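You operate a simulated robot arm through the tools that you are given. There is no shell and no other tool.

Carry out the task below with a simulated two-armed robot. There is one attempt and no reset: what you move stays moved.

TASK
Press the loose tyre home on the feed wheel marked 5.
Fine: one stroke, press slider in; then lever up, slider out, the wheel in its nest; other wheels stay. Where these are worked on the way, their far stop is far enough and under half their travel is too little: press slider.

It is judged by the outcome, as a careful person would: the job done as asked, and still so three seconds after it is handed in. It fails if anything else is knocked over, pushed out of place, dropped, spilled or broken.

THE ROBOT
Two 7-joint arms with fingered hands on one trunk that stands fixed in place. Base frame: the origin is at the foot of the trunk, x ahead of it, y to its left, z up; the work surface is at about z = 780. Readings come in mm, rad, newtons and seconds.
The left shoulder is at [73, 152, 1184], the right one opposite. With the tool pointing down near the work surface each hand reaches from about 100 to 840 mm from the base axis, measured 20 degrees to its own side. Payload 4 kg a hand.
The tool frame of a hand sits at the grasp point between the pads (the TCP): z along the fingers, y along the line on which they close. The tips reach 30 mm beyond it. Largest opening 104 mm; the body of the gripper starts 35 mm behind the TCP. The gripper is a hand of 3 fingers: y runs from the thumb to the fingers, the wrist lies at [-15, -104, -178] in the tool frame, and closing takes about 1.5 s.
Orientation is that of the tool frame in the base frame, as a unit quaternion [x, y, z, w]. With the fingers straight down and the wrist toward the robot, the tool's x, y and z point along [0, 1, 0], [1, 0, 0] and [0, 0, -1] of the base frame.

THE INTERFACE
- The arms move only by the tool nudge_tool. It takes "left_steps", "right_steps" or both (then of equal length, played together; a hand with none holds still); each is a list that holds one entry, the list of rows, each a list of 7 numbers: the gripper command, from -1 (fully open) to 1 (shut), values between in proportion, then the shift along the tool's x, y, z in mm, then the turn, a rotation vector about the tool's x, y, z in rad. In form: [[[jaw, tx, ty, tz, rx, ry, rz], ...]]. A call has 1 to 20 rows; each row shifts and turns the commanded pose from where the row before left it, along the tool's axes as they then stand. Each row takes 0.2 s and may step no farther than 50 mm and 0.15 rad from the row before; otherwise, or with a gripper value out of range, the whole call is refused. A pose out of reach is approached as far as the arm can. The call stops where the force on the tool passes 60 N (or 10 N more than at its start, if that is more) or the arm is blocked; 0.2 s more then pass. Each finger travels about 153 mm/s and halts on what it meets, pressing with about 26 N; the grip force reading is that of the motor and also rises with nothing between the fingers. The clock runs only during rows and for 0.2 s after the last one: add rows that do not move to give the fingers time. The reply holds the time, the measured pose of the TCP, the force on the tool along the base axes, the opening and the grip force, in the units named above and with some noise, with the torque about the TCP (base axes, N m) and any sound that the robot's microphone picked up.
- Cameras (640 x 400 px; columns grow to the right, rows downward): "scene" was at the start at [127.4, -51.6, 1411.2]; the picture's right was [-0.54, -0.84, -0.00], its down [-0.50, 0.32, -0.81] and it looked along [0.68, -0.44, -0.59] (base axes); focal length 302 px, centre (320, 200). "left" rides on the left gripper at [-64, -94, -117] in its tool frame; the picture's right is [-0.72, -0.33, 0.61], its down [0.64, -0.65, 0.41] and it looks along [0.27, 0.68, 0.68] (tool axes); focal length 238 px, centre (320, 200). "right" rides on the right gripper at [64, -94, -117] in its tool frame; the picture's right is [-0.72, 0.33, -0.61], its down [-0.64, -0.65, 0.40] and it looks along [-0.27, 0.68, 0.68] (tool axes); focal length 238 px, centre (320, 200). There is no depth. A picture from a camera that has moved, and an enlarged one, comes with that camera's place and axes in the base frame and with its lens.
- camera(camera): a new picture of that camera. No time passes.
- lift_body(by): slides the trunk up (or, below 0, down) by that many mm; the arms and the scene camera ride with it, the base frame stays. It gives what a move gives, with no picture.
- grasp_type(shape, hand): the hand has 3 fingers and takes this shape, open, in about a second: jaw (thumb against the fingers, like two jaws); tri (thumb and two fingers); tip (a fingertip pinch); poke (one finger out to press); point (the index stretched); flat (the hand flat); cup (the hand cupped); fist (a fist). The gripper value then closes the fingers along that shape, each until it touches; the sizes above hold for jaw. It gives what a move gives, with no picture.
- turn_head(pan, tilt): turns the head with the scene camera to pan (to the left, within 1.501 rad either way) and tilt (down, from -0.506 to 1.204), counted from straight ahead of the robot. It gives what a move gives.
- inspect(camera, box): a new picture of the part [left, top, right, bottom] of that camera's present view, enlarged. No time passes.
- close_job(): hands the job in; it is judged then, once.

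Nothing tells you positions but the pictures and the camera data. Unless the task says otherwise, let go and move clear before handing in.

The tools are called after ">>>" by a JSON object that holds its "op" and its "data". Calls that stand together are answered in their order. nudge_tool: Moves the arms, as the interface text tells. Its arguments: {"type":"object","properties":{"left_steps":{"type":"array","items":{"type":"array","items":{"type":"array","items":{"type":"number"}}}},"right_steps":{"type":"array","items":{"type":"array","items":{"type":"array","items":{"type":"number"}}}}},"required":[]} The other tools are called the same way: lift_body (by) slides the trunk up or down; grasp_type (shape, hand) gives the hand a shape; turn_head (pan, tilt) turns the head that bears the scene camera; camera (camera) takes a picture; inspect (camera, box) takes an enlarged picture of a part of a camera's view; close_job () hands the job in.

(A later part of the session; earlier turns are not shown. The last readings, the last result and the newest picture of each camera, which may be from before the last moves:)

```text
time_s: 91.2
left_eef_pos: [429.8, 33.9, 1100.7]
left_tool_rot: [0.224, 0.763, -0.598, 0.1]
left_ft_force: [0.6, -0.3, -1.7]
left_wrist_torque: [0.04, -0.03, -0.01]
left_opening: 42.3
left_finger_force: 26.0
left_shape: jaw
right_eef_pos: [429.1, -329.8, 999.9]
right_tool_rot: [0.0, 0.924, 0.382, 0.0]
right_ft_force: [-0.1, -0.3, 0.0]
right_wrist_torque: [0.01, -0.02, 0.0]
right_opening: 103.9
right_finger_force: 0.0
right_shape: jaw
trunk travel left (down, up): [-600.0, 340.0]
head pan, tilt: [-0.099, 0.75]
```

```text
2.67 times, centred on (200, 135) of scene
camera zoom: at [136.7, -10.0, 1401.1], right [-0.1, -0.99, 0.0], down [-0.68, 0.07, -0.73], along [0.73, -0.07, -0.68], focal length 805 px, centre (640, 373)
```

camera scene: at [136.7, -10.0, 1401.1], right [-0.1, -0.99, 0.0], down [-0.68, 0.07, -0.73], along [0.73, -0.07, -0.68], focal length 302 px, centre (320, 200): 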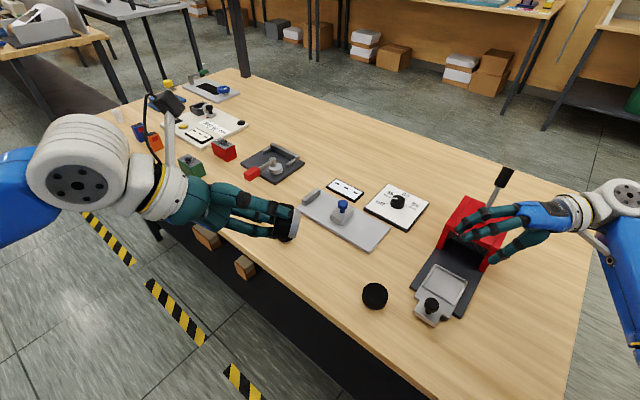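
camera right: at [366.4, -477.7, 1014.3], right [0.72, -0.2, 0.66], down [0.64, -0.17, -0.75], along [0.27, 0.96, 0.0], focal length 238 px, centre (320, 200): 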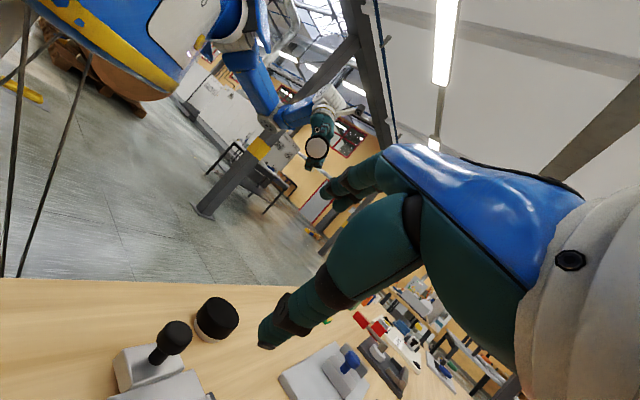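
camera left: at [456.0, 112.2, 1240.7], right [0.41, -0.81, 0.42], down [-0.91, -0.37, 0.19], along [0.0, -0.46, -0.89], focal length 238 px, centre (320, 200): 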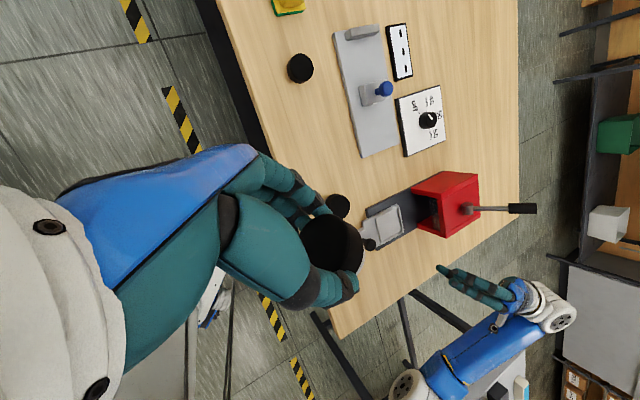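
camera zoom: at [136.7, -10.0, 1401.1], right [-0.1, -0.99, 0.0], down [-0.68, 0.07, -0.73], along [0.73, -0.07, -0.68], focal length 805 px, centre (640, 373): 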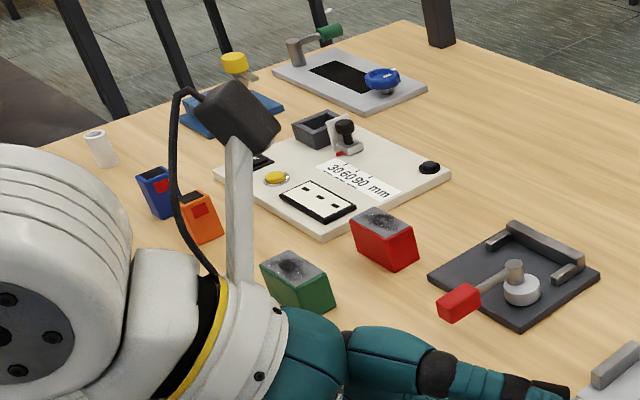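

The wheels are plain everywhere, so the bench gauge (fence, blue-knobbed slide, readout) may be what tells them apart. B is already in hand, so I'll turn the hand square to the gauge and carry B above the gap between fence and slide.

>>> {"op": "nudge_tool", "data": {"left_steps": [[[1, 0, 0, 0, -0.13, 0.063, 0], [1, 0, 0, 0, -0.13, 0.063, 0], [1, 0, 0, 0, -0.13, 0.063, 0], [1, 0, 0, 0, -0.13, 0.063, 0], [1, 0, 0, 0, -0.13, 0.063, 0], [1, 0, 0, 0, -0.13, 0.063, 0], [1, 0, 0, 0, -0.13, 0.063, 0], [1, 0, 0, 0, -0.13, 0.063, 0], [1, 0, 0, 0, -0.13, 0.063, 0], [1, 0, 0, 0, 0, 0, 0.137], [1, 0, 0, 0, 0, 0, 0.137], [1, 0, 0, 0, 0, 0, 0.137], [1, 0, 0, 0, 0, 0, 0.137], [1, 0, 0, 0, 0, 0, 0.137], [1, 0, 0, 0, 0, 0, 0.137], [1, 0, 0, 0, 0, 0, 0.137], [1, 0, 0, 0, 0, 0, 0.137], [1, 0, 0, 0, 0, 0, 0.137], [1, 0, 0, 0, 0, 0, 0.137], [1, 0, 0, 0, 0, 0, 0.137]]]}}

>>> {"op": "nudge_tool", "data": {"left_steps": [[[1, 0, 0, 0, 0, 0, 0.137], [1, 0, 0, 0, 0, 0, 0.137], [1, 19, 38, 15, 0, 0, 0], [1, 19, 38, 15, 0, 0, 0], [1, 19, 38, 15, 0, 0, 0], [1, 19, 38, 15, 0, 0, 0], [1, 19, 38, 15, 0, 0, 0], [1, 19, 38, 15, 0, 0, 0], [1, 19, 38, 15, 0, 0, 0], [1, 0, 0, 0, 0, 0, 0]]]}}

>>> {"op": "camera", "data": {"camera": "left"}}

>>> {"op": "camera", "data": {"camera": "scene"}}

```text
time_s: 95.4
left_eef_pos: [427.8, 32.9, 1101.0]
left_tool_rot: [0.862, 0.507, 0.0, 0.0]
left_ft_force: [-0.4, -0.6, -1.8]
left_wrist_torque: [-0.01, -0.03, 0.02]
left_opening: 41.9
left_finger_force: 25.9
left_shape: jaw
right_eef_pos: [429.7, -328.5, 997.9]
right_tool_rot: [-0.001, 0.924, 0.383, -0.001]
right_ft_force: [0.3, -0.2, 1.1]
right_wrist_torque: [-0.01, 0.0, 0.01]
right_opening: 104.0
right_finger_force: 0.1
right_shape: jaw
trunk travel left (down, up): [-600.0, 340.0]
head pan, tilt: [-0.099, 0.75]
```

```text
time_s: 97.6
left_eef_pos: [710.9, -60.6, 997.7]
left_tool_rot: [0.923, 0.384, 0.0, 0.0]
left_ft_force: [0.3, 0.4, -2.1]
left_wrist_torque: [-0.03, -0.01, 0.02]
left_opening: 42.1
left_finger_force: 25.7
left_shape: jaw
right_eef_pos: [429.2, -329.4, 998.8]
right_tool_rot: [-0.001, 0.924, 0.383, -0.001]
right_ft_force: [-0.4, 1.3, 0.2]
right_wrist_torque: [-0.01, -0.01, 0.01]
right_opening: 103.7
right_finger_force: 0.1
right_shape: jaw
trunk travel left (down, up): [-600.0, 340.0]
head pan, tilt: [-0.099, 0.75]
```

```text
taken
camera left: at [600.3, -41.7, 1114.5], right [-0.74, -0.28, -0.61], down [-0.01, 0.91, -0.4], along [0.68, -0.29, -0.68], focal length 238 px, centre (320, 200)
```

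left: 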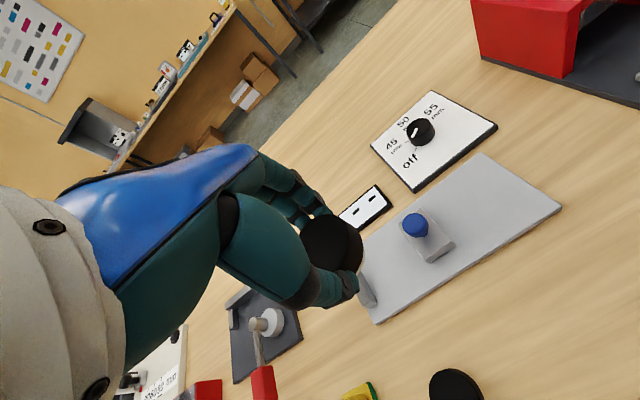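

```text
taken
camera scene: at [137.1, -12.1, 1401.1], right [-0.1, -0.99, 0.0], down [-0.68, 0.07, -0.73], along [0.73, -0.07, -0.68], focal length 302 px, centre (320, 200)
```

scene: 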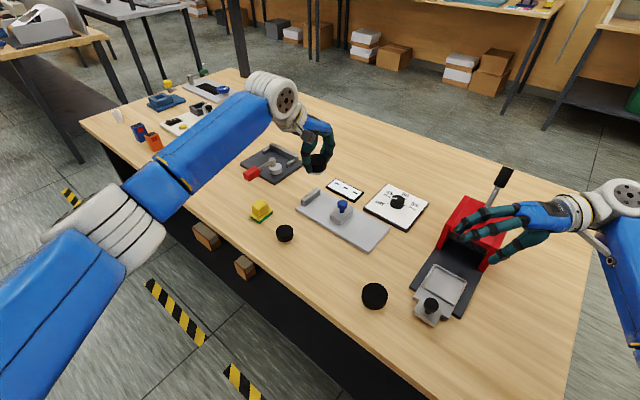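

>>> {"op": "inspect", "data": {"camera": "left", "box": [330, 80, 570, 330]}}

>>> {"op": "inspect", "data": {"camera": "left", "box": [370, 90, 460, 190]}}

>>> {"op": "inspect", "data": {"camera": "scene", "box": [280, 140, 440, 250]}}

```text
1.60 times, centred on (450, 205) of left
camera zoom: at [600.3, -41.7, 1114.5], right [-0.74, -0.28, -0.61], down [-0.01, 0.91, -0.4], along [0.68, -0.29, -0.68], focal length 381 px, centre (112, 192)
```

zoom: 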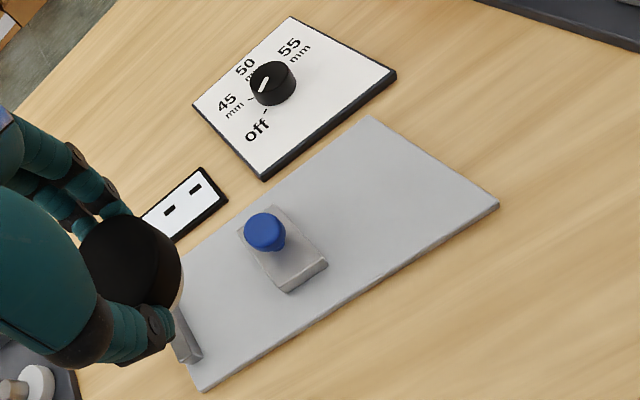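

```text
4.00 times, centred on (415, 140) of left
camera zoom: at [600.3, -41.7, 1114.5], right [-0.74, -0.28, -0.61], down [-0.01, 0.91, -0.4], along [0.68, -0.29, -0.68], focal length 953 px, centre (-60, 440)
```

zoom: 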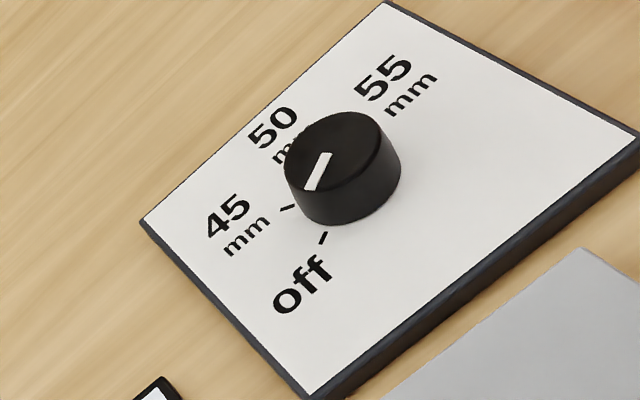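

```text
3.64 times, centred on (360, 195) of scene
camera zoom: at [137.1, -12.1, 1401.1], right [-0.1, -0.99, 0.0], down [-0.68, 0.07, -0.73], along [0.73, -0.07, -0.68], focal length 1097 px, centre (174, 218)
```

zoom: 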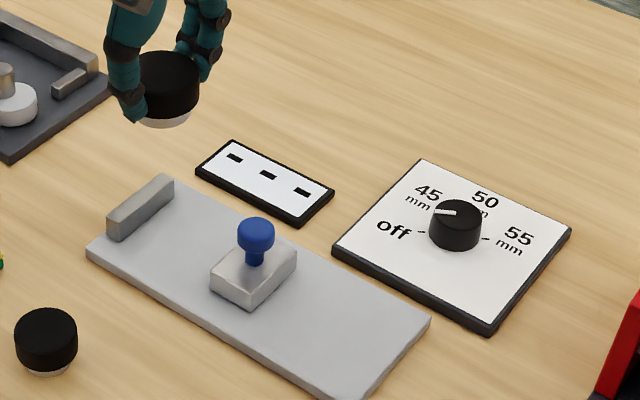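

The dial stands at "off". The gap between fence and slide is about 86 mm wide, so I'll lower B into it near (756, -79).

>>> {"op": "nudge_tool", "data": {"left_steps": [[[1, 9.4, 22.4, 20, 0, 0, 0], [1, 9.4, 22.4, 20, 0, 0, 0], [1, 0, 0, 40, 0, 0, 0], [1, 0, 0, 40, 0, 0, 0], [1, 0, 0, 0, 0, 0, 0]]]}}

>>> {"op": "inspect", "data": {"camera": "scene", "box": [280, 140, 420, 250]}}

>>> {"op": "camera", "data": {"camera": "left"}}

```text
time_s: 98.8
left_eef_pos: [742.7, -77.4, 868.0]
left_tool_rot: [0.923, 0.385, 0.0, 0.0]
left_ft_force: [-1.0, -0.5, -1.5]
left_wrist_torque: [0.01, 0.01, 0.0]
left_opening: 41.9
left_finger_force: 26.4
left_shape: jaw
left hand out of reach, approached as far as the arm can: row 3, 4
right_eef_pos: [428.8, -330.6, 999.3]
right_tool_rot: [-0.001, 0.924, 0.382, -0.001]
right_ft_force: [0.0, 1.5, 0.3]
right_wrist_torque: [0.0, -0.02, -0.05]
right_opening: 103.5
right_finger_force: 0.0
right_shape: jaw
trunk travel left (down, up): [-600.0, 340.0]
head pan, tilt: [-0.099, 0.75]
```

```text
3.64 times, centred on (350, 195) of scene
camera zoom: at [137.0, -10.5, 1401.1], right [-0.1, -0.99, 0.0], down [-0.68, 0.07, -0.73], along [0.73, -0.07, -0.68], focal length 1097 px, centre (211, 218)
```

zoom: 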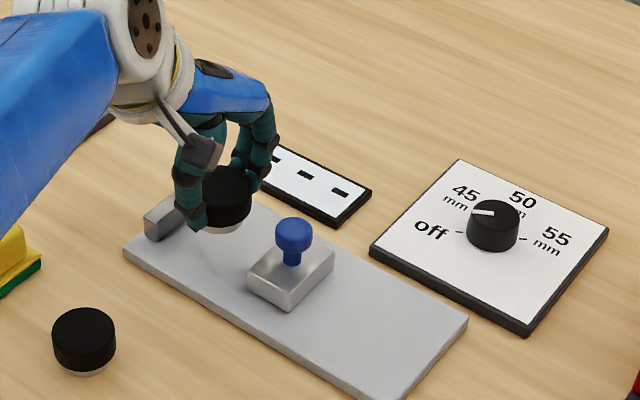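

```text
taken
camera left: at [632.6, -58.4, 985.8], right [-0.74, -0.28, -0.61], down [-0.01, 0.91, -0.4], along [0.67, -0.29, -0.68], focal length 238 px, centre (320, 200)
```

left: 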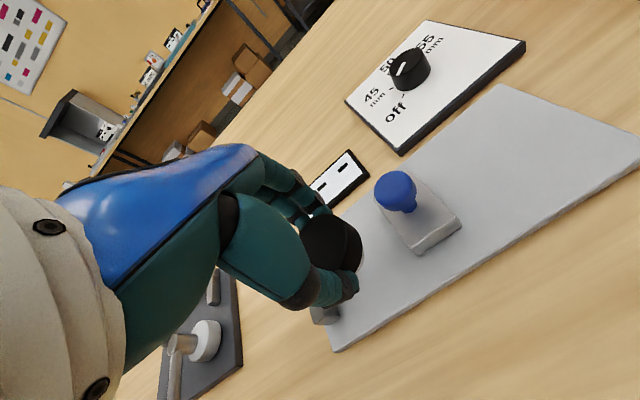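

That spot is at the edge of the left arm's reach at this trunk height. I'll raise both hands and lower the trunk to gain reach.

>>> {"op": "nudge_tool", "data": {"left_steps": [[[1, 0, 0, -40, 0, 0, 0], [1, 0, 0, -40, 0, 0, 0], [1, 0, 0, -40, 0, 0, 0], [1, 0, 0, 0, 0, 0, 0]]], "right_steps": [[[-1, 0, 30, -30, 0, 0, 0], [-1, 0, 30, -30, 0, 0, 0], [-1, 0, 30, -30, 0, 0, 0], [-1, 0, 0, 0, 0, 0, 0]]]}}

>>> {"op": "lift_body", "data": {"by": -100}}

>>> {"op": "camera", "data": {"camera": "scene"}}

```text
time_s: 99.8
left_eef_pos: [741.6, -79.5, 989.6]
left_tool_rot: [0.923, 0.385, 0.0, -0.001]
left_ft_force: [-0.4, 0.1, -1.6]
left_wrist_torque: [0.01, 0.01, -0.03]
left_opening: 41.8
left_finger_force: 26.7
left_shape: jaw
right_eef_pos: [429.6, -332.8, 1126.3]
right_tool_rot: [0.0, 0.923, 0.384, -0.001]
right_ft_force: [-0.3, 0.5, 0.6]
right_wrist_torque: [-0.02, 0.02, 0.03]
right_opening: 103.8
right_finger_force: 0.0
right_shape: jaw
trunk travel left (down, up): [-600.0, 340.0]
head pan, tilt: [-0.099, 0.75]
```

```text
time_s: 101.2
left_eef_pos: [741.2, -76.9, 889.6]
left_tool_rot: [0.923, 0.385, 0.001, 0.0]
left_ft_force: [-0.5, -1.0, -1.8]
left_wrist_torque: [0.0, -0.01, 0.03]
left_opening: 41.9
left_finger_force: 26.4
left_shape: jaw
right_eef_pos: [430.2, -331.2, 1026.7]
right_tool_rot: [-0.001, 0.924, 0.382, 0.0]
right_ft_force: [-0.5, 0.9, 0.3]
right_wrist_torque: [-0.04, -0.01, -0.02]
right_opening: 103.7
right_finger_force: 0.1
right_shape: jaw
trunk travel left (down, up): [-500.0, 440.0]
head pan, tilt: [-0.099, 0.75]
```

```text
taken
camera scene: at [137.3, -11.9, 1301.1], right [-0.1, -0.99, 0.0], down [-0.68, 0.07, -0.73], along [0.73, -0.07, -0.68], focal length 302 px, centre (320, 200)
```

scene: 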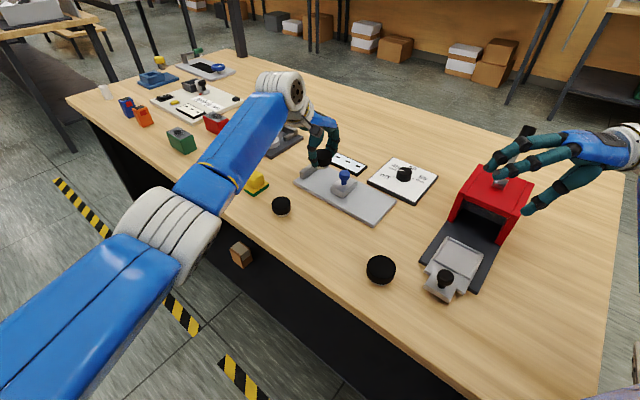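

>>> {"op": "nudge_tool", "data": {"left_steps": [[[1, 9.5, 11.7, 0, 0, 0, 0], [1, 0, 0, 20, 0, 0, 0], [1, 0, 0, 20, 0, 0, 0], [1, 0, 0, 10, 0, 0, 0], [1, 0, 0, 0, 0, 0, 0]]]}}

>>> {"op": "inspect", "data": {"camera": "scene", "box": [280, 120, 420, 230]}}

>>> {"op": "camera", "data": {"camera": "left"}}

```text
time_s: 102.4
left_eef_pos: [758.3, -79.6, 839.5]
left_tool_rot: [0.923, 0.385, 0.0, 0.0]
left_ft_force: [-1.1, 0.4, -2.0]
left_wrist_torque: [0.01, -0.01, -0.02]
left_opening: 41.5
left_finger_force: 26.2
left_shape: jaw
right_eef_pos: [429.6, -331.8, 1025.8]
right_tool_rot: [0.0, 0.924, 0.383, 0.0]
right_ft_force: [-0.6, 0.1, -0.7]
right_wrist_torque: [-0.01, 0.02, -0.01]
right_opening: 104.1
right_finger_force: 0.1
right_shape: jaw
trunk travel left (down, up): [-500.0, 440.0]
head pan, tilt: [-0.099, 0.75]
```

```text
3.64 times, centred on (350, 175) of scene
camera zoom: at [137.6, -12.0, 1301.0], right [-0.1, -0.99, 0.0], down [-0.68, 0.07, -0.73], along [0.73, -0.07, -0.68], focal length 1097 px, centre (211, 291)
```

zoom: 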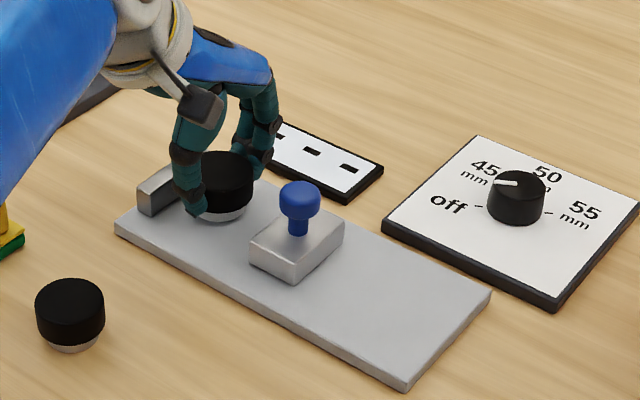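

```text
taken
camera left: at [647.3, -60.9, 956.2], right [-0.74, -0.28, -0.61], down [-0.01, 0.91, -0.4], along [0.67, -0.29, -0.68], focal length 238 px, centre (320, 200)
```

left: 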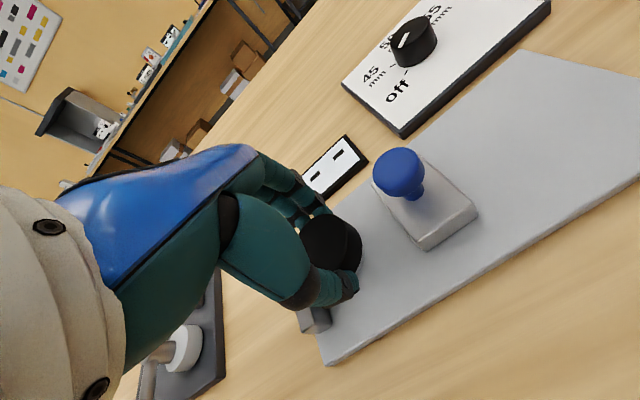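

>>> {"op": "nudge_tool", "data": {"left_steps": [[[1, 0, 0, 3, 0, 0, 0], [1, 0, 0, 2, 0, 0, 0], [1, 0, 0, 0, 0, 0, 0]]]}}

>>> {"op": "inspect", "data": {"camera": "scene", "box": [310, 150, 380, 210]}}

```text
time_s: 103.2
left_eef_pos: [756.8, -79.1, 834.8]
left_tool_rot: [0.923, 0.385, 0.0, -0.001]
left_ft_force: [0.3, -0.2, 0.2]
left_wrist_torque: [0.0, -0.04, 0.0]
left_opening: 41.4
left_finger_force: 26.2
left_shape: jaw
right_eef_pos: [430.2, -331.7, 1026.8]
right_tool_rot: [-0.001, 0.924, 0.383, 0.0]
right_ft_force: [-0.4, 1.3, 0.6]
right_wrist_torque: [0.02, 0.01, 0.0]
right_opening: 103.7
right_finger_force: 0.0
right_shape: jaw
trunk travel left (down, up): [-500.0, 440.0]
head pan, tilt: [-0.099, 0.75]
```

```text
6.67 times, centred on (345, 180) of scene
camera zoom: at [137.3, -12.0, 1301.0], right [-0.1, -0.99, 0.0], down [-0.68, 0.07, -0.73], along [0.73, -0.07, -0.68], focal length 2012 px, centre (153, 333)
```

zoom: 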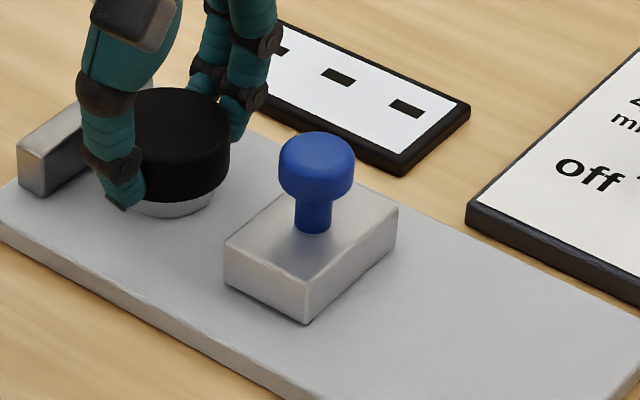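

B is resting on the gauge plate. I'll open, rise clear and look at the readout.

>>> {"op": "nudge_tool", "data": {"left_steps": [[[1, 0, 0, 1, 0, 0, 0], [0.5, 0, 0, 0, 0, 0, 0], [0.2, 0, 0, 0, 0, 0, 0], [-0.1, 0, 0, 0, 0, 0, 0], [-0.5, 0, 0, 0, 0, 0, 0], [-0.8, 0, 0, 0, 0, 0, 0], [-0.8, 0, 0, 0, 0, 0, 0], [-0.8, 0, 0, -25, 0, 0, 0], [-0.8, 0, 0, -40, 0, 0, 0], [-0.8, 0, 0, -30, 0, 0, 0], [-0.8, 0, 0, 0, 0, 0, 0]]]}}

>>> {"op": "inspect", "data": {"camera": "scene", "box": [290, 130, 410, 230]}}

>>> {"op": "camera", "data": {"camera": "left"}}

```text
time_s: 105.6
left_eef_pos: [760.4, -81.5, 928.0]
left_tool_rot: [0.923, 0.384, -0.002, -0.001]
left_ft_force: [-0.2, 0.6, 0.0]
left_wrist_torque: [-0.02, 0.0, 0.01]
left_opening: 93.6
left_finger_force: 0.2
left_shape: jaw
left hand out of reach, approached as far as the arm can: row 9
right_eef_pos: [430.4, -331.4, 1027.1]
right_tool_rot: [-0.001, 0.924, 0.383, 0.0]
right_ft_force: [-0.1, 0.5, 0.3]
right_wrist_torque: [0.0, -0.01, 0.02]
right_opening: 103.9
right_finger_force: 0.0
right_shape: jaw
trunk travel left (down, up): [-500.0, 440.0]
head pan, tilt: [-0.099, 0.75]
```

```text
4.00 times, centred on (350, 180) of scene
camera zoom: at [137.3, -12.0, 1301.0], right [-0.1, -0.99, 0.0], down [-0.68, 0.07, -0.73], along [0.73, -0.07, -0.68], focal length 1207 px, centre (200, 280)
```

zoom: 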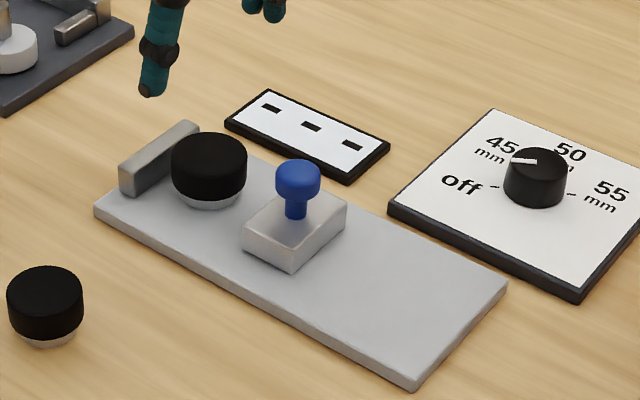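

```text
taken
camera left: at [651.0, -61.3, 1045.3], right [-0.74, -0.28, -0.61], down [-0.01, 0.91, -0.4], along [0.67, -0.29, -0.68], focal length 238 px, centre (320, 200)
```

left: 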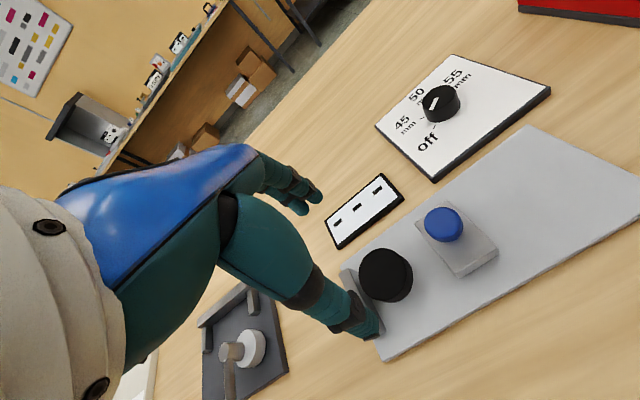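

B sits against the fence end of the gap. Now I'll move the left hand over the blue knob of the gauge slide, near (710, -130).

>>> {"op": "nudge_tool", "data": {"left_steps": [[[-0.6, -35.4, -0.7, 0, 0, 0, 0], [-0.6, -35.4, -0.7, 0, 0, 0, 0], [-0.6, 0, 0, 22, 0, 0, 0], [-0.6, 0, 0, 21, 0, 0, 0], [-0.6, 0, 0, 0, 0, 0, 0]]]}}

>>> {"op": "camera", "data": {"camera": "left"}}

>>> {"op": "inspect", "data": {"camera": "scene", "box": [290, 130, 410, 230]}}

```text
time_s: 106.8
left_eef_pos: [735.7, -141.7, 884.6]
left_tool_rot: [0.923, 0.385, 0.0, -0.001]
left_ft_force: [-0.5, 0.0, 0.8]
left_wrist_torque: [-0.03, 0.0, 0.01]
left_opening: 83.5
left_finger_force: 0.1
left_shape: jaw
left hand out of reach, approached as far as the arm can: row 1, 2
right_eef_pos: [429.3, -332.6, 1027.0]
right_tool_rot: [0.0, 0.924, 0.383, 0.001]
right_ft_force: [-0.3, -0.2, 0.0]
right_wrist_torque: [0.01, -0.03, 0.01]
right_opening: 103.9
right_finger_force: 0.0
right_shape: jaw
trunk travel left (down, up): [-500.0, 440.0]
head pan, tilt: [-0.099, 0.75]
```

```text
taken
camera left: at [625.0, -121.7, 1002.3], right [-0.74, -0.28, -0.61], down [-0.01, 0.91, -0.4], along [0.68, -0.29, -0.68], focal length 238 px, centre (320, 200)
```

left: 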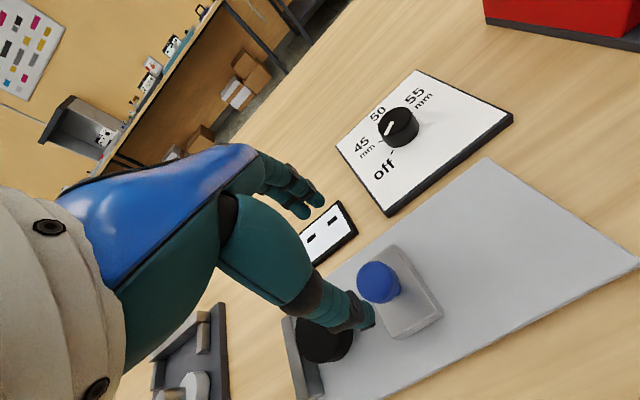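

```text
4.00 times, centred on (350, 180) of scene
camera zoom: at [136.6, -12.5, 1301.1], right [-0.1, -0.99, 0.0], down [-0.68, 0.07, -0.73], along [0.73, -0.07, -0.68], focal length 1207 px, centre (200, 280)
```

zoom: 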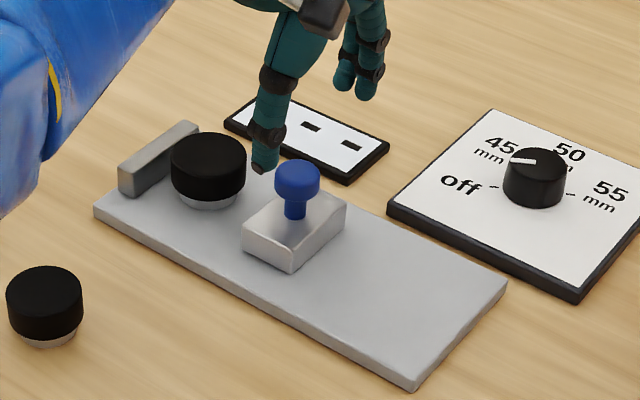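

>>> {"op": "nudge_tool", "data": {"left_steps": [[[-0.6, -10.6, -26.4, 0, 0, 0, 0], [-0.6, 0, 0, 0, 0, 0, 0]]]}}

>>> {"op": "inspect", "data": {"camera": "left", "box": [270, 180, 430, 320]}}

>>> {"op": "inspect", "data": {"camera": "scene", "box": [290, 130, 410, 230]}}

```text
time_s: 107.4
left_eef_pos: [736.9, -141.1, 885.4]
left_tool_rot: [0.923, 0.384, 0.0, 0.0]
left_ft_force: [0.2, -0.6, -0.2]
left_wrist_torque: [-0.04, 0.02, -0.04]
left_opening: 83.7
left_finger_force: 0.1
left_shape: jaw
left hand out of reach, approached as far as the arm can: row 1
right_eef_pos: [429.3, -331.0, 1026.5]
right_tool_rot: [-0.001, 0.924, 0.383, 0.0]
right_ft_force: [0.1, 0.2, -0.4]
right_wrist_torque: [-0.03, -0.03, 0.02]
right_opening: 104.2
right_finger_force: 0.1
right_shape: jaw
trunk travel left (down, up): [-500.0, 440.0]
head pan, tilt: [-0.099, 0.75]
```

```text
2.86 times, centred on (350, 250) of left
camera zoom: at [625.4, -121.2, 1002.1], right [-0.74, -0.28, -0.61], down [-0.01, 0.91, -0.4], along [0.67, -0.29, -0.68], focal length 681 px, centre (234, 57)
```

zoom: 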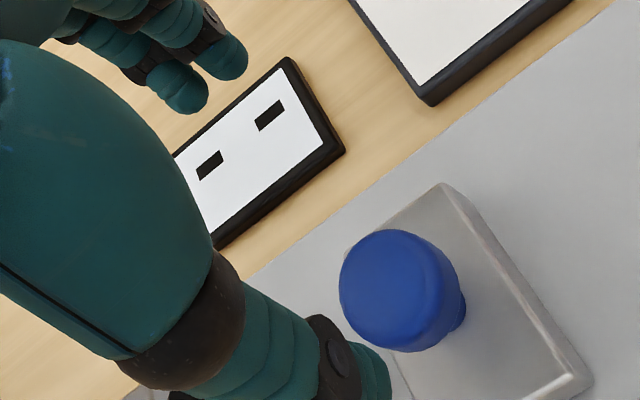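

```text
4.00 times, centred on (350, 180) of scene
camera zoom: at [137.0, -12.3, 1301.1], right [-0.1, -0.99, 0.0], down [-0.68, 0.07, -0.73], along [0.73, -0.07, -0.68], focal length 1207 px, centre (200, 280)
```

zoom: 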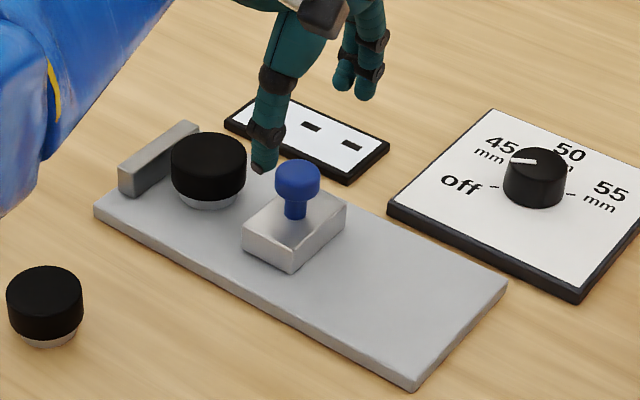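

The arm has run into a joint limit in this posture rather than its reach. I'll back off upward and toward the robot, then re-approach the knob.

>>> {"op": "nudge_tool", "data": {"left_steps": [[[-0.6, 0, 0, -40, 0, 0, 0], [-0.6, 0, 0, -40, 0, 0, 0], [-0.6, 0, 0, -40, 0, 0, 0], [-0.6, 0, -40, 0, 0, 0, 0], [-0.6, 0, -40, 0, 0, 0, 0], [-0.6, 0, -40, 0, 0, 0, 0], [-0.6, 0, 0, 0, 0, 0, 0]]]}}

>>> {"op": "camera", "data": {"camera": "scene"}}

```text
time_s: 109.0
left_eef_pos: [745.1, -107.3, 1014.0]
left_tool_rot: [0.923, 0.385, -0.002, -0.001]
left_ft_force: [-0.1, -0.3, 0.2]
left_wrist_torque: [-0.03, 0.03, 0.0]
left_opening: 83.5
left_finger_force: 0.1
left_shape: jaw
left hand out of reach, approached as far as the arm can: row 4, 5, 6
right_eef_pos: [429.5, -331.2, 1026.5]
right_tool_rot: [-0.002, 0.924, 0.383, -0.001]
right_ft_force: [0.1, -0.2, 0.5]
right_wrist_torque: [0.02, -0.01, 0.0]
right_opening: 103.8
right_finger_force: 0.1
right_shape: jaw
trunk travel left (down, up): [-500.0, 440.0]
head pan, tilt: [-0.099, 0.75]
```

```text
taken
camera scene: at [137.1, -12.2, 1301.0], right [-0.1, -0.99, 0.0], down [-0.68, 0.07, -0.73], along [0.73, -0.07, -0.68], focal length 302 px, centre (320, 200)
```

scene: 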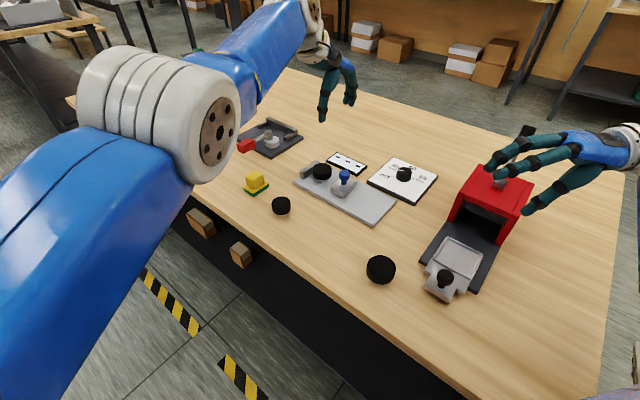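

>>> {"op": "lift_body", "data": {"by": 100}}

>>> {"op": "nudge_tool", "data": {"left_steps": [[[-0.6, 0, -30, 0, 0, 0, 0], [-0.6, 0, -30, 0, 0, 0, 0], [-0.6, 0, -30, 0, 0, 0, 0], [-0.6, 0, -30, 0, 0, 0, 0], [-0.6, 0, 0, 0, 0, 0, 0]]]}}

>>> {"op": "camera", "data": {"camera": "scene"}}

```text
time_s: 110.3
left_eef_pos: [744.7, -108.6, 1114.1]
left_tool_rot: [0.923, 0.386, -0.001, -0.001]
left_ft_force: [0.2, -0.4, 0.0]
left_wrist_torque: [0.0, 0.01, 0.02]
left_opening: 83.4
left_finger_force: 0.1
left_shape: jaw
right_eef_pos: [430.4, -332.4, 1126.0]
right_tool_rot: [-0.001, 0.924, 0.383, 0.0]
right_ft_force: [-0.3, -0.4, -0.3]
right_wrist_torque: [0.0, 0.0, -0.01]
right_opening: 103.9
right_finger_force: 0.1
right_shape: jaw
trunk travel left (down, up): [-600.0, 340.0]
head pan, tilt: [-0.099, 0.75]
```

```text
time_s: 111.5
left_eef_pos: [760.3, -58.4, 1130.1]
left_tool_rot: [0.923, 0.385, -0.001, 0.0]
left_ft_force: [0.0, 0.5, -0.4]
left_wrist_torque: [-0.01, 0.01, 0.03]
left_opening: 83.5
left_finger_force: 0.0
left_shape: jaw
left hand out of reach, approached as far as the arm can: row 1, 2, 3, 4
right_eef_pos: [430.0, -331.4, 1126.0]
right_tool_rot: [-0.001, 0.924, 0.383, -0.001]
right_ft_force: [0.1, 0.5, 0.4]
right_wrist_torque: [0.0, 0.0, -0.02]
right_opening: 103.5
right_finger_force: 0.1
right_shape: jaw
trunk travel left (down, up): [-600.0, 340.0]
head pan, tilt: [-0.099, 0.75]
```

```text
taken
camera scene: at [137.4, -12.0, 1401.0], right [-0.1, -0.99, 0.0], down [-0.68, 0.07, -0.73], along [0.73, -0.07, -0.68], focal length 302 px, centre (320, 200)
```

scene: 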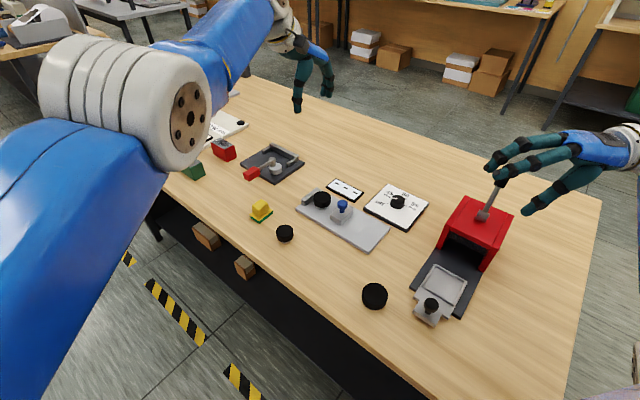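

The arm was stretched straight and is stuck at that singular posture. I'll turn the hand about the vertical a little to let the elbow bend again.

>>> {"op": "nudge_tool", "data": {"left_steps": [[[-0.6, 0, 0, 0, 0, 0, -0.14], [-0.6, 0, 0, 0, 0, 0, -0.14], [-0.6, 0, 0, 0, 0, 0, -0.14], [-0.6, 0, 0, 0, 0, 0, -0.14], [-0.6, 0, 0, 0, 0, 0, 0]]]}}

```text
time_s: 112.7
left_eef_pos: [776.0, -63.8, 1132.4]
left_tool_rot: [0.78, 0.626, -0.001, -0.001]
left_ft_force: [-1.0, 0.0, -0.3]
left_wrist_torque: [0.01, 0.01, 0.0]
left_opening: 83.6
left_finger_force: 0.1
left_shape: jaw
left hand out of reach, approached as far as the arm can: row 1, 2, 3
right_eef_pos: [429.4, -331.5, 1127.3]
right_tool_rot: [-0.001, 0.924, 0.382, 0.0]
right_ft_force: [-0.5, 0.0, -0.2]
right_wrist_torque: [0.0, 0.01, 0.0]
right_opening: 103.8
right_finger_force: 0.1
right_shape: jaw
trunk travel left (down, up): [-600.0, 340.0]
head pan, tilt: [-0.099, 0.75]
```

>>> {"op": "nudge_tool", "data": {"left_steps": [[[-0.6, 0, -40, 0, 0, 0, 0], [-0.6, 0, -40, 0, 0, 0, 0], [-0.6, 0, -40, 0, 0, 0, 0], [-0.6, 0, 0, 0, 0, 0, 0]]]}}

>>> {"op": "camera", "data": {"camera": "scene"}}

```text
time_s: 113.7
left_eef_pos: [767.2, -79.4, 1148.9]
left_tool_rot: [0.781, 0.625, -0.002, -0.001]
left_ft_force: [-0.2, 0.0, -0.1]
left_wrist_torque: [-0.02, -0.01, 0.04]
left_opening: 83.5
left_finger_force: 0.1
left_shape: jaw
left hand out of reach, approached as far as the arm can: row 1, 2, 3
right_eef_pos: [430.6, -330.7, 1126.0]
right_tool_rot: [-0.001, 0.924, 0.383, -0.001]
right_ft_force: [0.1, 1.2, -0.3]
right_wrist_torque: [0.0, -0.03, 0.04]
right_opening: 103.7
right_finger_force: 0.0
right_shape: jaw
trunk travel left (down, up): [-600.0, 340.0]
head pan, tilt: [-0.099, 0.75]
```

```text
taken
camera scene: at [137.5, -12.4, 1401.0], right [-0.1, -0.99, 0.0], down [-0.68, 0.07, -0.73], along [0.73, -0.07, -0.68], focal length 302 px, centre (320, 200)
```

scene: 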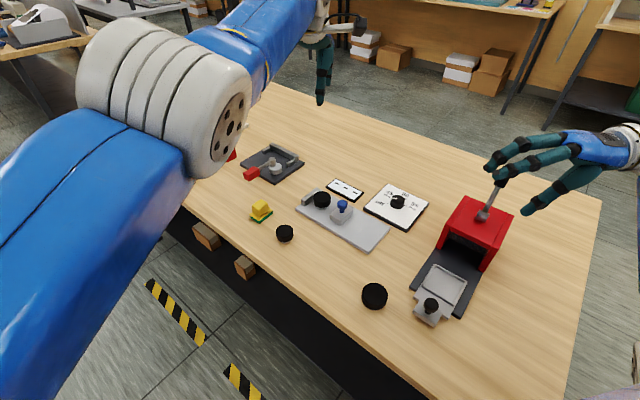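

>>> {"op": "nudge_tool", "data": {"left_steps": [[[-0.6, 4.7, -29.7, -25, 0, 0, 0], [-0.6, 4.7, -29.7, -25, 0, 0, 0], [-0.6, 4.7, -29.7, -25, 0, 0, 0]]]}}

>>> {"op": "nudge_tool", "data": {"left_steps": [[[-0.6, 4.7, -29.7, 25, 0, 0, 0], [-0.6, 4.7, -29.7, 25, 0, 0, 0], [-0.6, 4.7, -29.7, 25, 0, 0, 0]]]}}

```text
time_s: 114.5
left_eef_pos: [741.1, -72.5, 1242.7]
left_tool_rot: [0.781, 0.625, -0.001, -0.001]
left_ft_force: [0.2, 0.1, 0.1]
left_wrist_torque: [-0.01, -0.01, 0.01]
left_opening: 83.6
left_finger_force: 0.0
left_shape: jaw
left hand out of reach, approached as far as the arm can: row 1, 2, 3
right_eef_pos: [428.8, -331.0, 1127.9]
right_tool_rot: [-0.001, 0.924, 0.383, 0.0]
right_ft_force: [1.1, -0.9, 0.5]
right_wrist_torque: [-0.01, 0.0, 0.04]
right_opening: 103.7
right_finger_force: 0.0
right_shape: jaw
trunk travel left (down, up): [-600.0, 340.0]
head pan, tilt: [-0.099, 0.75]
```

```text
time_s: 115.3
left_eef_pos: [751.4, -80.5, 1209.8]
left_tool_rot: [0.781, 0.624, -0.001, -0.001]
left_ft_force: [0.0, 0.0, 0.1]
left_wrist_torque: [0.01, 0.03, 0.0]
left_opening: 83.7
left_finger_force: 0.1
left_shape: jaw
left hand out of reach, approached as far as the arm can: row 1, 2, 3
right_eef_pos: [430.4, -332.2, 1126.6]
right_tool_rot: [-0.001, 0.924, 0.383, -0.001]
right_ft_force: [0.2, -0.5, 0.1]
right_wrist_torque: [-0.04, 0.0, -0.01]
right_opening: 103.7
right_finger_force: 0.1
right_shape: jaw
trunk travel left (down, up): [-600.0, 340.0]
head pan, tilt: [-0.099, 0.75]
```

>>> {"op": "nudge_tool", "data": {"left_steps": [[[-0.6, 40, -25, 0, 0, 0, 0], [-0.6, 40, -25, 0, 0, 0, 0], [-0.6, 40, -25, 0, 0, 0, 0]]]}}

>>> {"op": "nudge_tool", "data": {"left_steps": [[[-0.6, 0, -20, 0, 0, 0.14, 0], [-0.6, 0, -20, 0, 0, 0.14, 0], [-0.6, 0, -20, 0, 0, 0.14, 0]]]}}

```text
time_s: 116.1
left_eef_pos: [780.3, 32.2, 1237.1]
left_tool_rot: [0.781, 0.625, -0.002, 0.0]
left_ft_force: [0.4, -0.4, -0.3]
left_wrist_torque: [-0.03, 0.0, -0.03]
left_opening: 83.4
left_finger_force: 0.1
left_shape: jaw
left hand out of reach, approached as far as the arm can: row 1, 2, 3
right_eef_pos: [429.0, -330.8, 1125.4]
right_tool_rot: [-0.001, 0.924, 0.383, 0.0]
right_ft_force: [-0.1, 0.2, -0.6]
right_wrist_torque: [-0.03, 0.0, 0.04]
right_opening: 103.7
right_finger_force: 0.1
right_shape: jaw
trunk travel left (down, up): [-600.0, 340.0]
head pan, tilt: [-0.099, 0.75]
```

```text
time_s: 116.9
left_eef_pos: [768.5, 26.3, 1254.9]
left_tool_rot: [0.763, 0.611, 0.163, -0.132]
left_ft_force: [-0.4, -0.3, 0.5]
left_wrist_torque: [0.0, -0.02, -0.04]
left_opening: 83.4
left_finger_force: 0.0
left_shape: jaw
left hand out of reach, approached as far as the arm can: row 1, 2, 3
right_eef_pos: [428.9, -332.5, 1127.0]
right_tool_rot: [-0.001, 0.924, 0.384, 0.0]
right_ft_force: [-0.1, -0.5, 0.3]
right_wrist_torque: [-0.02, 0.03, 0.03]
right_opening: 103.6
right_finger_force: 0.0
right_shape: jaw
trunk travel left (down, up): [-600.0, 340.0]
head pan, tilt: [-0.099, 0.75]
```

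>>> {"op": "camera", "data": {"camera": "scene"}}

>>> {"op": "camera", "data": {"camera": "right"}}

```text
taken
camera scene: at [137.1, -13.1, 1401.1], right [-0.1, -1.0, 0.0], down [-0.68, 0.07, -0.73], along [0.73, -0.07, -0.68], focal length 302 px, centre (320, 200)
```

scene: 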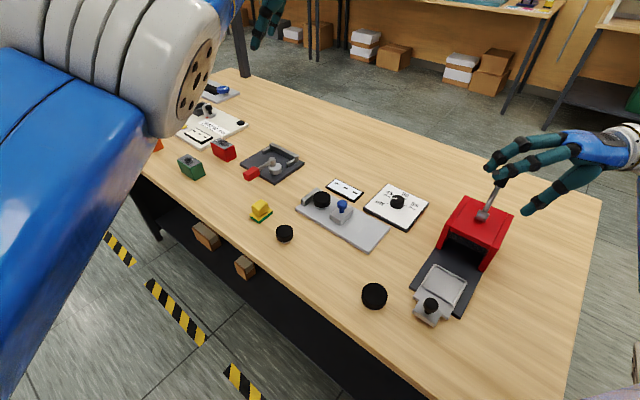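

```text
taken
camera right: at [366.0, -480.6, 1141.8], right [0.72, -0.2, 0.66], down [0.64, -0.17, -0.75], along [0.27, 0.96, 0.0], focal length 238 px, centre (320, 200)
```

right: 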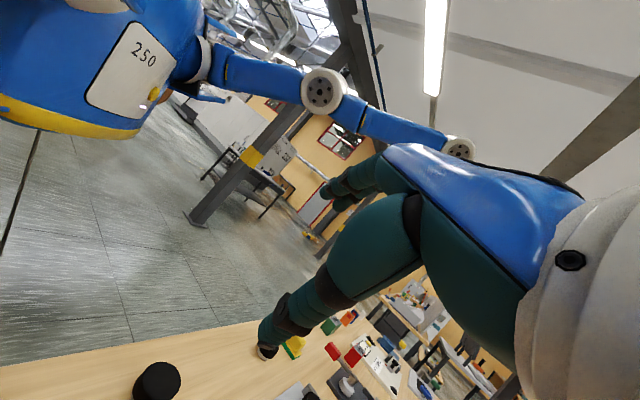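

>>> {"op": "nudge_tool", "data": {"left_steps": [[[-0.6, 0, 0, 0, 0, -0.14, 0], [-0.6, 0, 0, 0, 0, -0.14, 0], [-0.6, 0, 0, 0, 0, -0.14, 0], [-0.6, 0, -20, 40, 0, 0, 0], [-0.6, 0, -20, 40, 0, 0, 0], [-0.6, 0, -20, 40, 0, 0, 0], [-0.6, 0, -20, 40, 0, 0, 0], [-0.6, 0, -20, 40, 0, 0, 0], [-0.6, 0, -20, 40, 0, 0, 0]]]}}

```text
time_s: 118.9
left_eef_pos: [810.5, 10.3, 1042.4]
left_tool_rot: [0.781, 0.625, -0.001, -0.002]
left_ft_force: [0.3, 0.2, -0.1]
left_wrist_torque: [-0.05, 0.03, -0.01]
left_opening: 83.6
left_finger_force: 0.0
left_shape: jaw
left hand out of reach, approached as far as the arm can: row 3, 4, 5, 6, 7, 8, 9
right_eef_pos: [430.2, -332.1, 1125.8]
right_tool_rot: [-0.001, 0.924, 0.383, -0.001]
right_ft_force: [-0.3, 0.8, 0.0]
right_wrist_torque: [0.01, 0.02, 0.0]
right_opening: 104.0
right_finger_force: 0.1
right_shape: jaw
trunk travel left (down, up): [-600.0, 340.0]
head pan, tilt: [-0.099, 0.75]
```

>>> {"op": "nudge_tool", "data": {"left_steps": [[[-0.6, 0, -25, -40, 0, 0, 0], [-0.6, 0, -25, -40, 0, 0, 0], [-0.6, 0, -25, -40, 0, 0, 0], [-0.6, 0, -25, -40, 0, 0, 0], [-0.6, 0, -25, -40, 0, 0, 0], [-0.6, 0, -25, -40, 0, 0, 0], [-0.6, 0, -25, -40, 0, 0, 0], [-0.6, 0, -25, -40, 0, 0, 0], [-0.6, 0, -25, -40, 0, 0, 0], [-0.6, 0, -25, -40, 0, 0, 0]]]}}

```text
time_s: 121.1
left_eef_pos: [646.1, 43.9, 1467.1]
left_tool_rot: [0.781, 0.624, -0.001, 0.001]
left_ft_force: [-0.4, 0.3, -0.1]
left_wrist_torque: [-0.01, 0.01, 0.0]
left_opening: 83.4
left_finger_force: 0.1
left_shape: jaw
left hand out of reach, approached as far as the arm can: row 1, 2, 3, 4, 5, 6, 7, 10
right_eef_pos: [428.3, -332.1, 1127.2]
right_tool_rot: [-0.002, 0.924, 0.383, 0.0]
right_ft_force: [0.3, 0.0, 0.2]
right_wrist_torque: [0.03, -0.01, 0.02]
right_opening: 103.6
right_finger_force: 0.1
right_shape: jaw
trunk travel left (down, up): [-600.0, 340.0]
head pan, tilt: [-0.099, 0.75]
```

>>> {"op": "nudge_tool", "data": {"left_steps": [[[-0.6, 0, -45, 0, 0, 0, 0], [-0.6, 0, -45, 0, 0, 0, 0], [-0.6, 0, -45, 0, 0, 0, 0], [-0.6, 0, -45, 0, 0, 0, 0]]]}}

>>> {"op": "camera", "data": {"camera": "right"}}

```text
time_s: 122.1
left_eef_pos: [560.5, 57.1, 1545.2]
left_tool_rot: [0.781, 0.624, -0.001, -0.002]
left_ft_force: [-0.1, -0.2, 0.4]
left_wrist_torque: [-0.02, 0.02, 0.01]
left_opening: 83.5
left_finger_force: 0.1
left_shape: jaw
left hand out of reach, approached as far as the arm can: row 1, 2, 3, 4
right_eef_pos: [429.6, -331.7, 1126.7]
right_tool_rot: [-0.001, 0.924, 0.383, 0.0]
right_ft_force: [0.0, 0.3, -0.4]
right_wrist_torque: [0.03, 0.0, 0.0]
right_opening: 103.8
right_finger_force: 0.1
right_shape: jaw
trunk travel left (down, up): [-600.0, 340.0]
head pan, tilt: [-0.099, 0.75]
```

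```text
taken
camera right: at [365.5, -480.0, 1142.3], right [0.72, -0.2, 0.66], down [0.64, -0.17, -0.75], along [0.27, 0.96, 0.0], focal length 238 px, centre (320, 200)
```

right: 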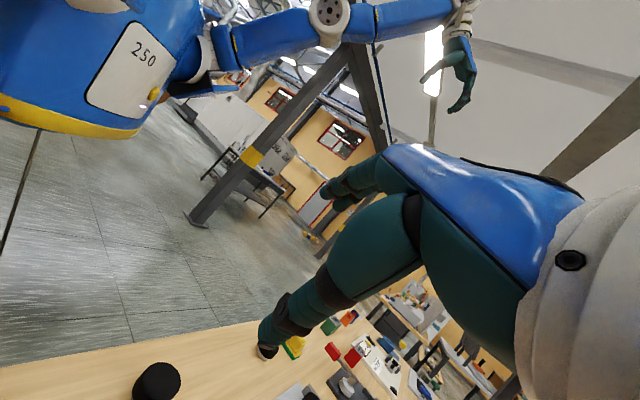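

>>> {"op": "nudge_tool", "data": {"left_steps": [[[-0.6, 30, 0, 30, 0, 0, 0], [-0.6, 30, 0, 30, 0, 0, 0], [-0.6, 30, 0, 30, 0, 0, 0], [-0.6, 30, 0, 30, 0, 0, 0], [-0.6, 30, 0, 30, 0, 0, 0], [-0.6, 30, 0, 30, 0, 0, 0], [-0.6, 30, 0, 30, 0, 0, 0], [-0.6, 30, 0, 30, 0, 0, 0], [-0.6, 0, 0, 0, 0, 0, 0]]]}}

>>> {"op": "camera", "data": {"camera": "right"}}

>>> {"op": "camera", "data": {"camera": "scene"}}

```text
time_s: 124.1
left_eef_pos: [705.4, 289.8, 1397.4]
left_tool_rot: [0.781, 0.624, 0.0, -0.001]
left_ft_force: [-0.1, -0.3, 0.6]
left_wrist_torque: [-0.01, 0.01, -0.01]
left_opening: 83.3
left_finger_force: 0.0
left_shape: jaw
left hand out of reach, approached as far as the arm can: row 1, 2, 3, 4, 5, 6, 7, 8
right_eef_pos: [429.7, -331.0, 1127.0]
right_tool_rot: [0.0, 0.924, 0.382, 0.001]
right_ft_force: [1.2, 0.1, 0.7]
right_wrist_torque: [0.04, -0.01, 0.0]
right_opening: 103.9
right_finger_force: 0.1
right_shape: jaw
trunk travel left (down, up): [-600.0, 340.0]
head pan, tilt: [-0.099, 0.75]
```

```text
taken
camera right: at [365.5, -479.6, 1142.5], right [0.72, -0.2, 0.66], down [0.64, -0.17, -0.75], along [0.27, 0.96, 0.0], focal length 238 px, centre (320, 200)
```

right: 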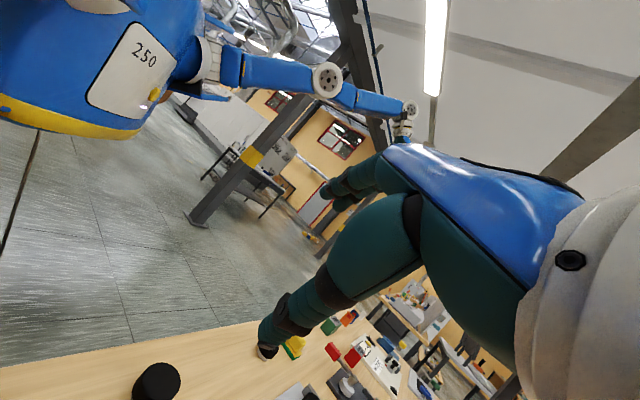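

```text
taken
camera scene: at [136.8, -9.9, 1401.1], right [-0.1, -0.99, 0.0], down [-0.68, 0.07, -0.73], along [0.73, -0.07, -0.68], focal length 302 px, centre (320, 200)
```

scene: 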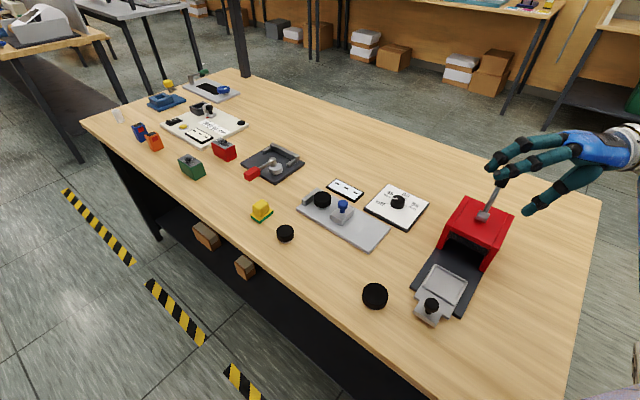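

>>> {"op": "nudge_tool", "data": {"left_steps": [[[-0.6, 0, -20, 0, -0.14, 0, 0], [-0.6, 0, -20, 0, -0.14, 0, 0], [-0.6, 0, -20, 0, -0.14, 0, 0], [-0.6, 0, -20, 0, -0.14, 0, 0], [-0.6, 0, -20, 0, -0.14, 0, 0], [-0.6, 0, -20, 0, -0.14, 0, 0]]]}}

>>> {"op": "nudge_tool", "data": {"left_steps": [[[-0.6, 0, -30, -25, 0, 0, 0], [-0.6, 0, -30, -25, 0, 0, 0], [-0.6, 0, -30, -25, 0, 0, 0]]]}}

```text
time_s: 125.5
left_eef_pos: [792.5, 383.9, 1490.8]
left_tool_rot: [0.713, 0.571, 0.254, 0.319]
left_ft_force: [-0.3, -0.3, -0.1]
left_wrist_torque: [0.03, -0.02, 0.01]
left_opening: 83.5
left_finger_force: 0.0
left_shape: jaw
left hand out of reach, approached as far as the arm can: row 1, 2, 3, 4, 5, 6
right_eef_pos: [431.8, -328.8, 1127.7]
right_tool_rot: [0.001, 0.924, 0.381, 0.001]
right_ft_force: [0.1, -0.1, 0.1]
right_wrist_torque: [-0.01, 0.02, 0.0]
right_opening: 103.6
right_finger_force: 0.1
right_shape: jaw
trunk travel left (down, up): [-600.0, 340.0]
head pan, tilt: [-0.099, 0.75]
```

```text
time_s: 126.3
left_eef_pos: [738.5, 443.4, 1522.6]
left_tool_rot: [0.713, 0.571, 0.253, 0.319]
left_ft_force: [-0.4, -0.5, -0.4]
left_wrist_torque: [-0.02, 0.0, 0.02]
left_opening: 83.4
left_finger_force: 0.1
left_shape: jaw
left hand out of reach, approached as far as the arm can: row 1, 2, 3
right_eef_pos: [430.1, -329.3, 1127.1]
right_tool_rot: [0.0, 0.924, 0.382, 0.001]
right_ft_force: [-0.1, -0.4, 0.3]
right_wrist_torque: [0.01, 0.01, 0.01]
right_opening: 103.7
right_finger_force: 0.0
right_shape: jaw
trunk travel left (down, up): [-600.0, 340.0]
head pan, tilt: [-0.099, 0.75]
```

>>> {"op": "nudge_tool", "data": {"left_steps": [[[-0.6, 0, -36.3, 16.4, 0.14, 0, 0], [-0.6, 0, -33.7, 21.3, 0.14, 0, 0], [-0.6, 0, -30.3, 25.8, 0.14, 0, 0], [-0.6, 0, -26.5, 29.8, 0.14, 0, 0], [-0.6, 0, -22, 33.2, 0.14, 0, 0], [-0.6, 0, -17.2, 35.9, 0.14, 0, 0], [-0.6, 0, -12, 38, 0, 0, 0], [-0.6, 0, -12, 38, 0, 0, 0], [-0.6, 0, -12, 38, 0, 0, 0], [-0.6, 0, -12, 38, 0, 0, 0], [-0.6, 0, -12, 38, 0, 0, 0], [-0.6, 0, -12, 38, 0, 0, 0], [-0.6, 0, -12, 38, 0, 0, 0], [-0.6, 0, -12, 38, 0, 0, 0], [-0.6, 0, -12, 38, 0, 0, 0], [-0.6, 0, -12, 38, 0, 0, 0]]]}}

>>> {"op": "camera", "data": {"camera": "right"}}

```text
time_s: 129.7
left_eef_pos: [690.6, 579.7, 954.0]
left_tool_rot: [0.782, 0.624, -0.002, 0.0]
left_ft_force: [0.0, 0.1, 0.3]
left_wrist_torque: [-0.02, -0.01, -0.01]
left_opening: 83.4
left_finger_force: 0.1
left_shape: jaw
left hand out of reach, approached as far as the arm can: row 1, 2, 3, 5, 6, 7, 8, 9, 10, 11, 12, 13, 14, 15, 16
right_eef_pos: [429.5, -328.8, 1127.0]
right_tool_rot: [0.0, 0.924, 0.382, 0.0]
right_ft_force: [0.2, -0.2, 0.1]
right_wrist_torque: [0.0, -0.02, 0.01]
right_opening: 103.9
right_finger_force: 0.1
right_shape: jaw
trunk travel left (down, up): [-600.0, 340.0]
head pan, tilt: [-0.099, 0.75]
```

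```text
taken
camera right: at [366.4, -477.8, 1143.0], right [0.72, -0.2, 0.66], down [0.64, -0.18, -0.75], along [0.27, 0.96, 0.0], focal length 238 px, centre (320, 200)
```

right: 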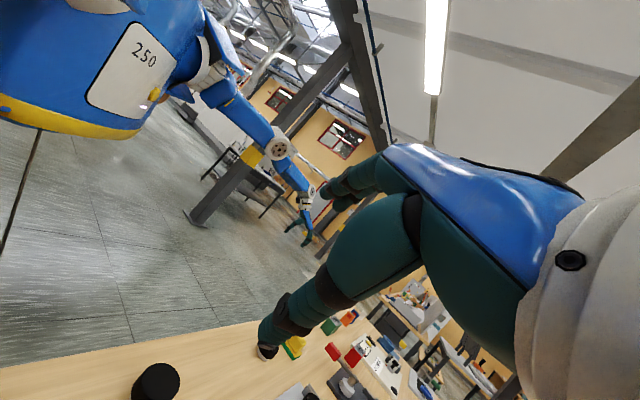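

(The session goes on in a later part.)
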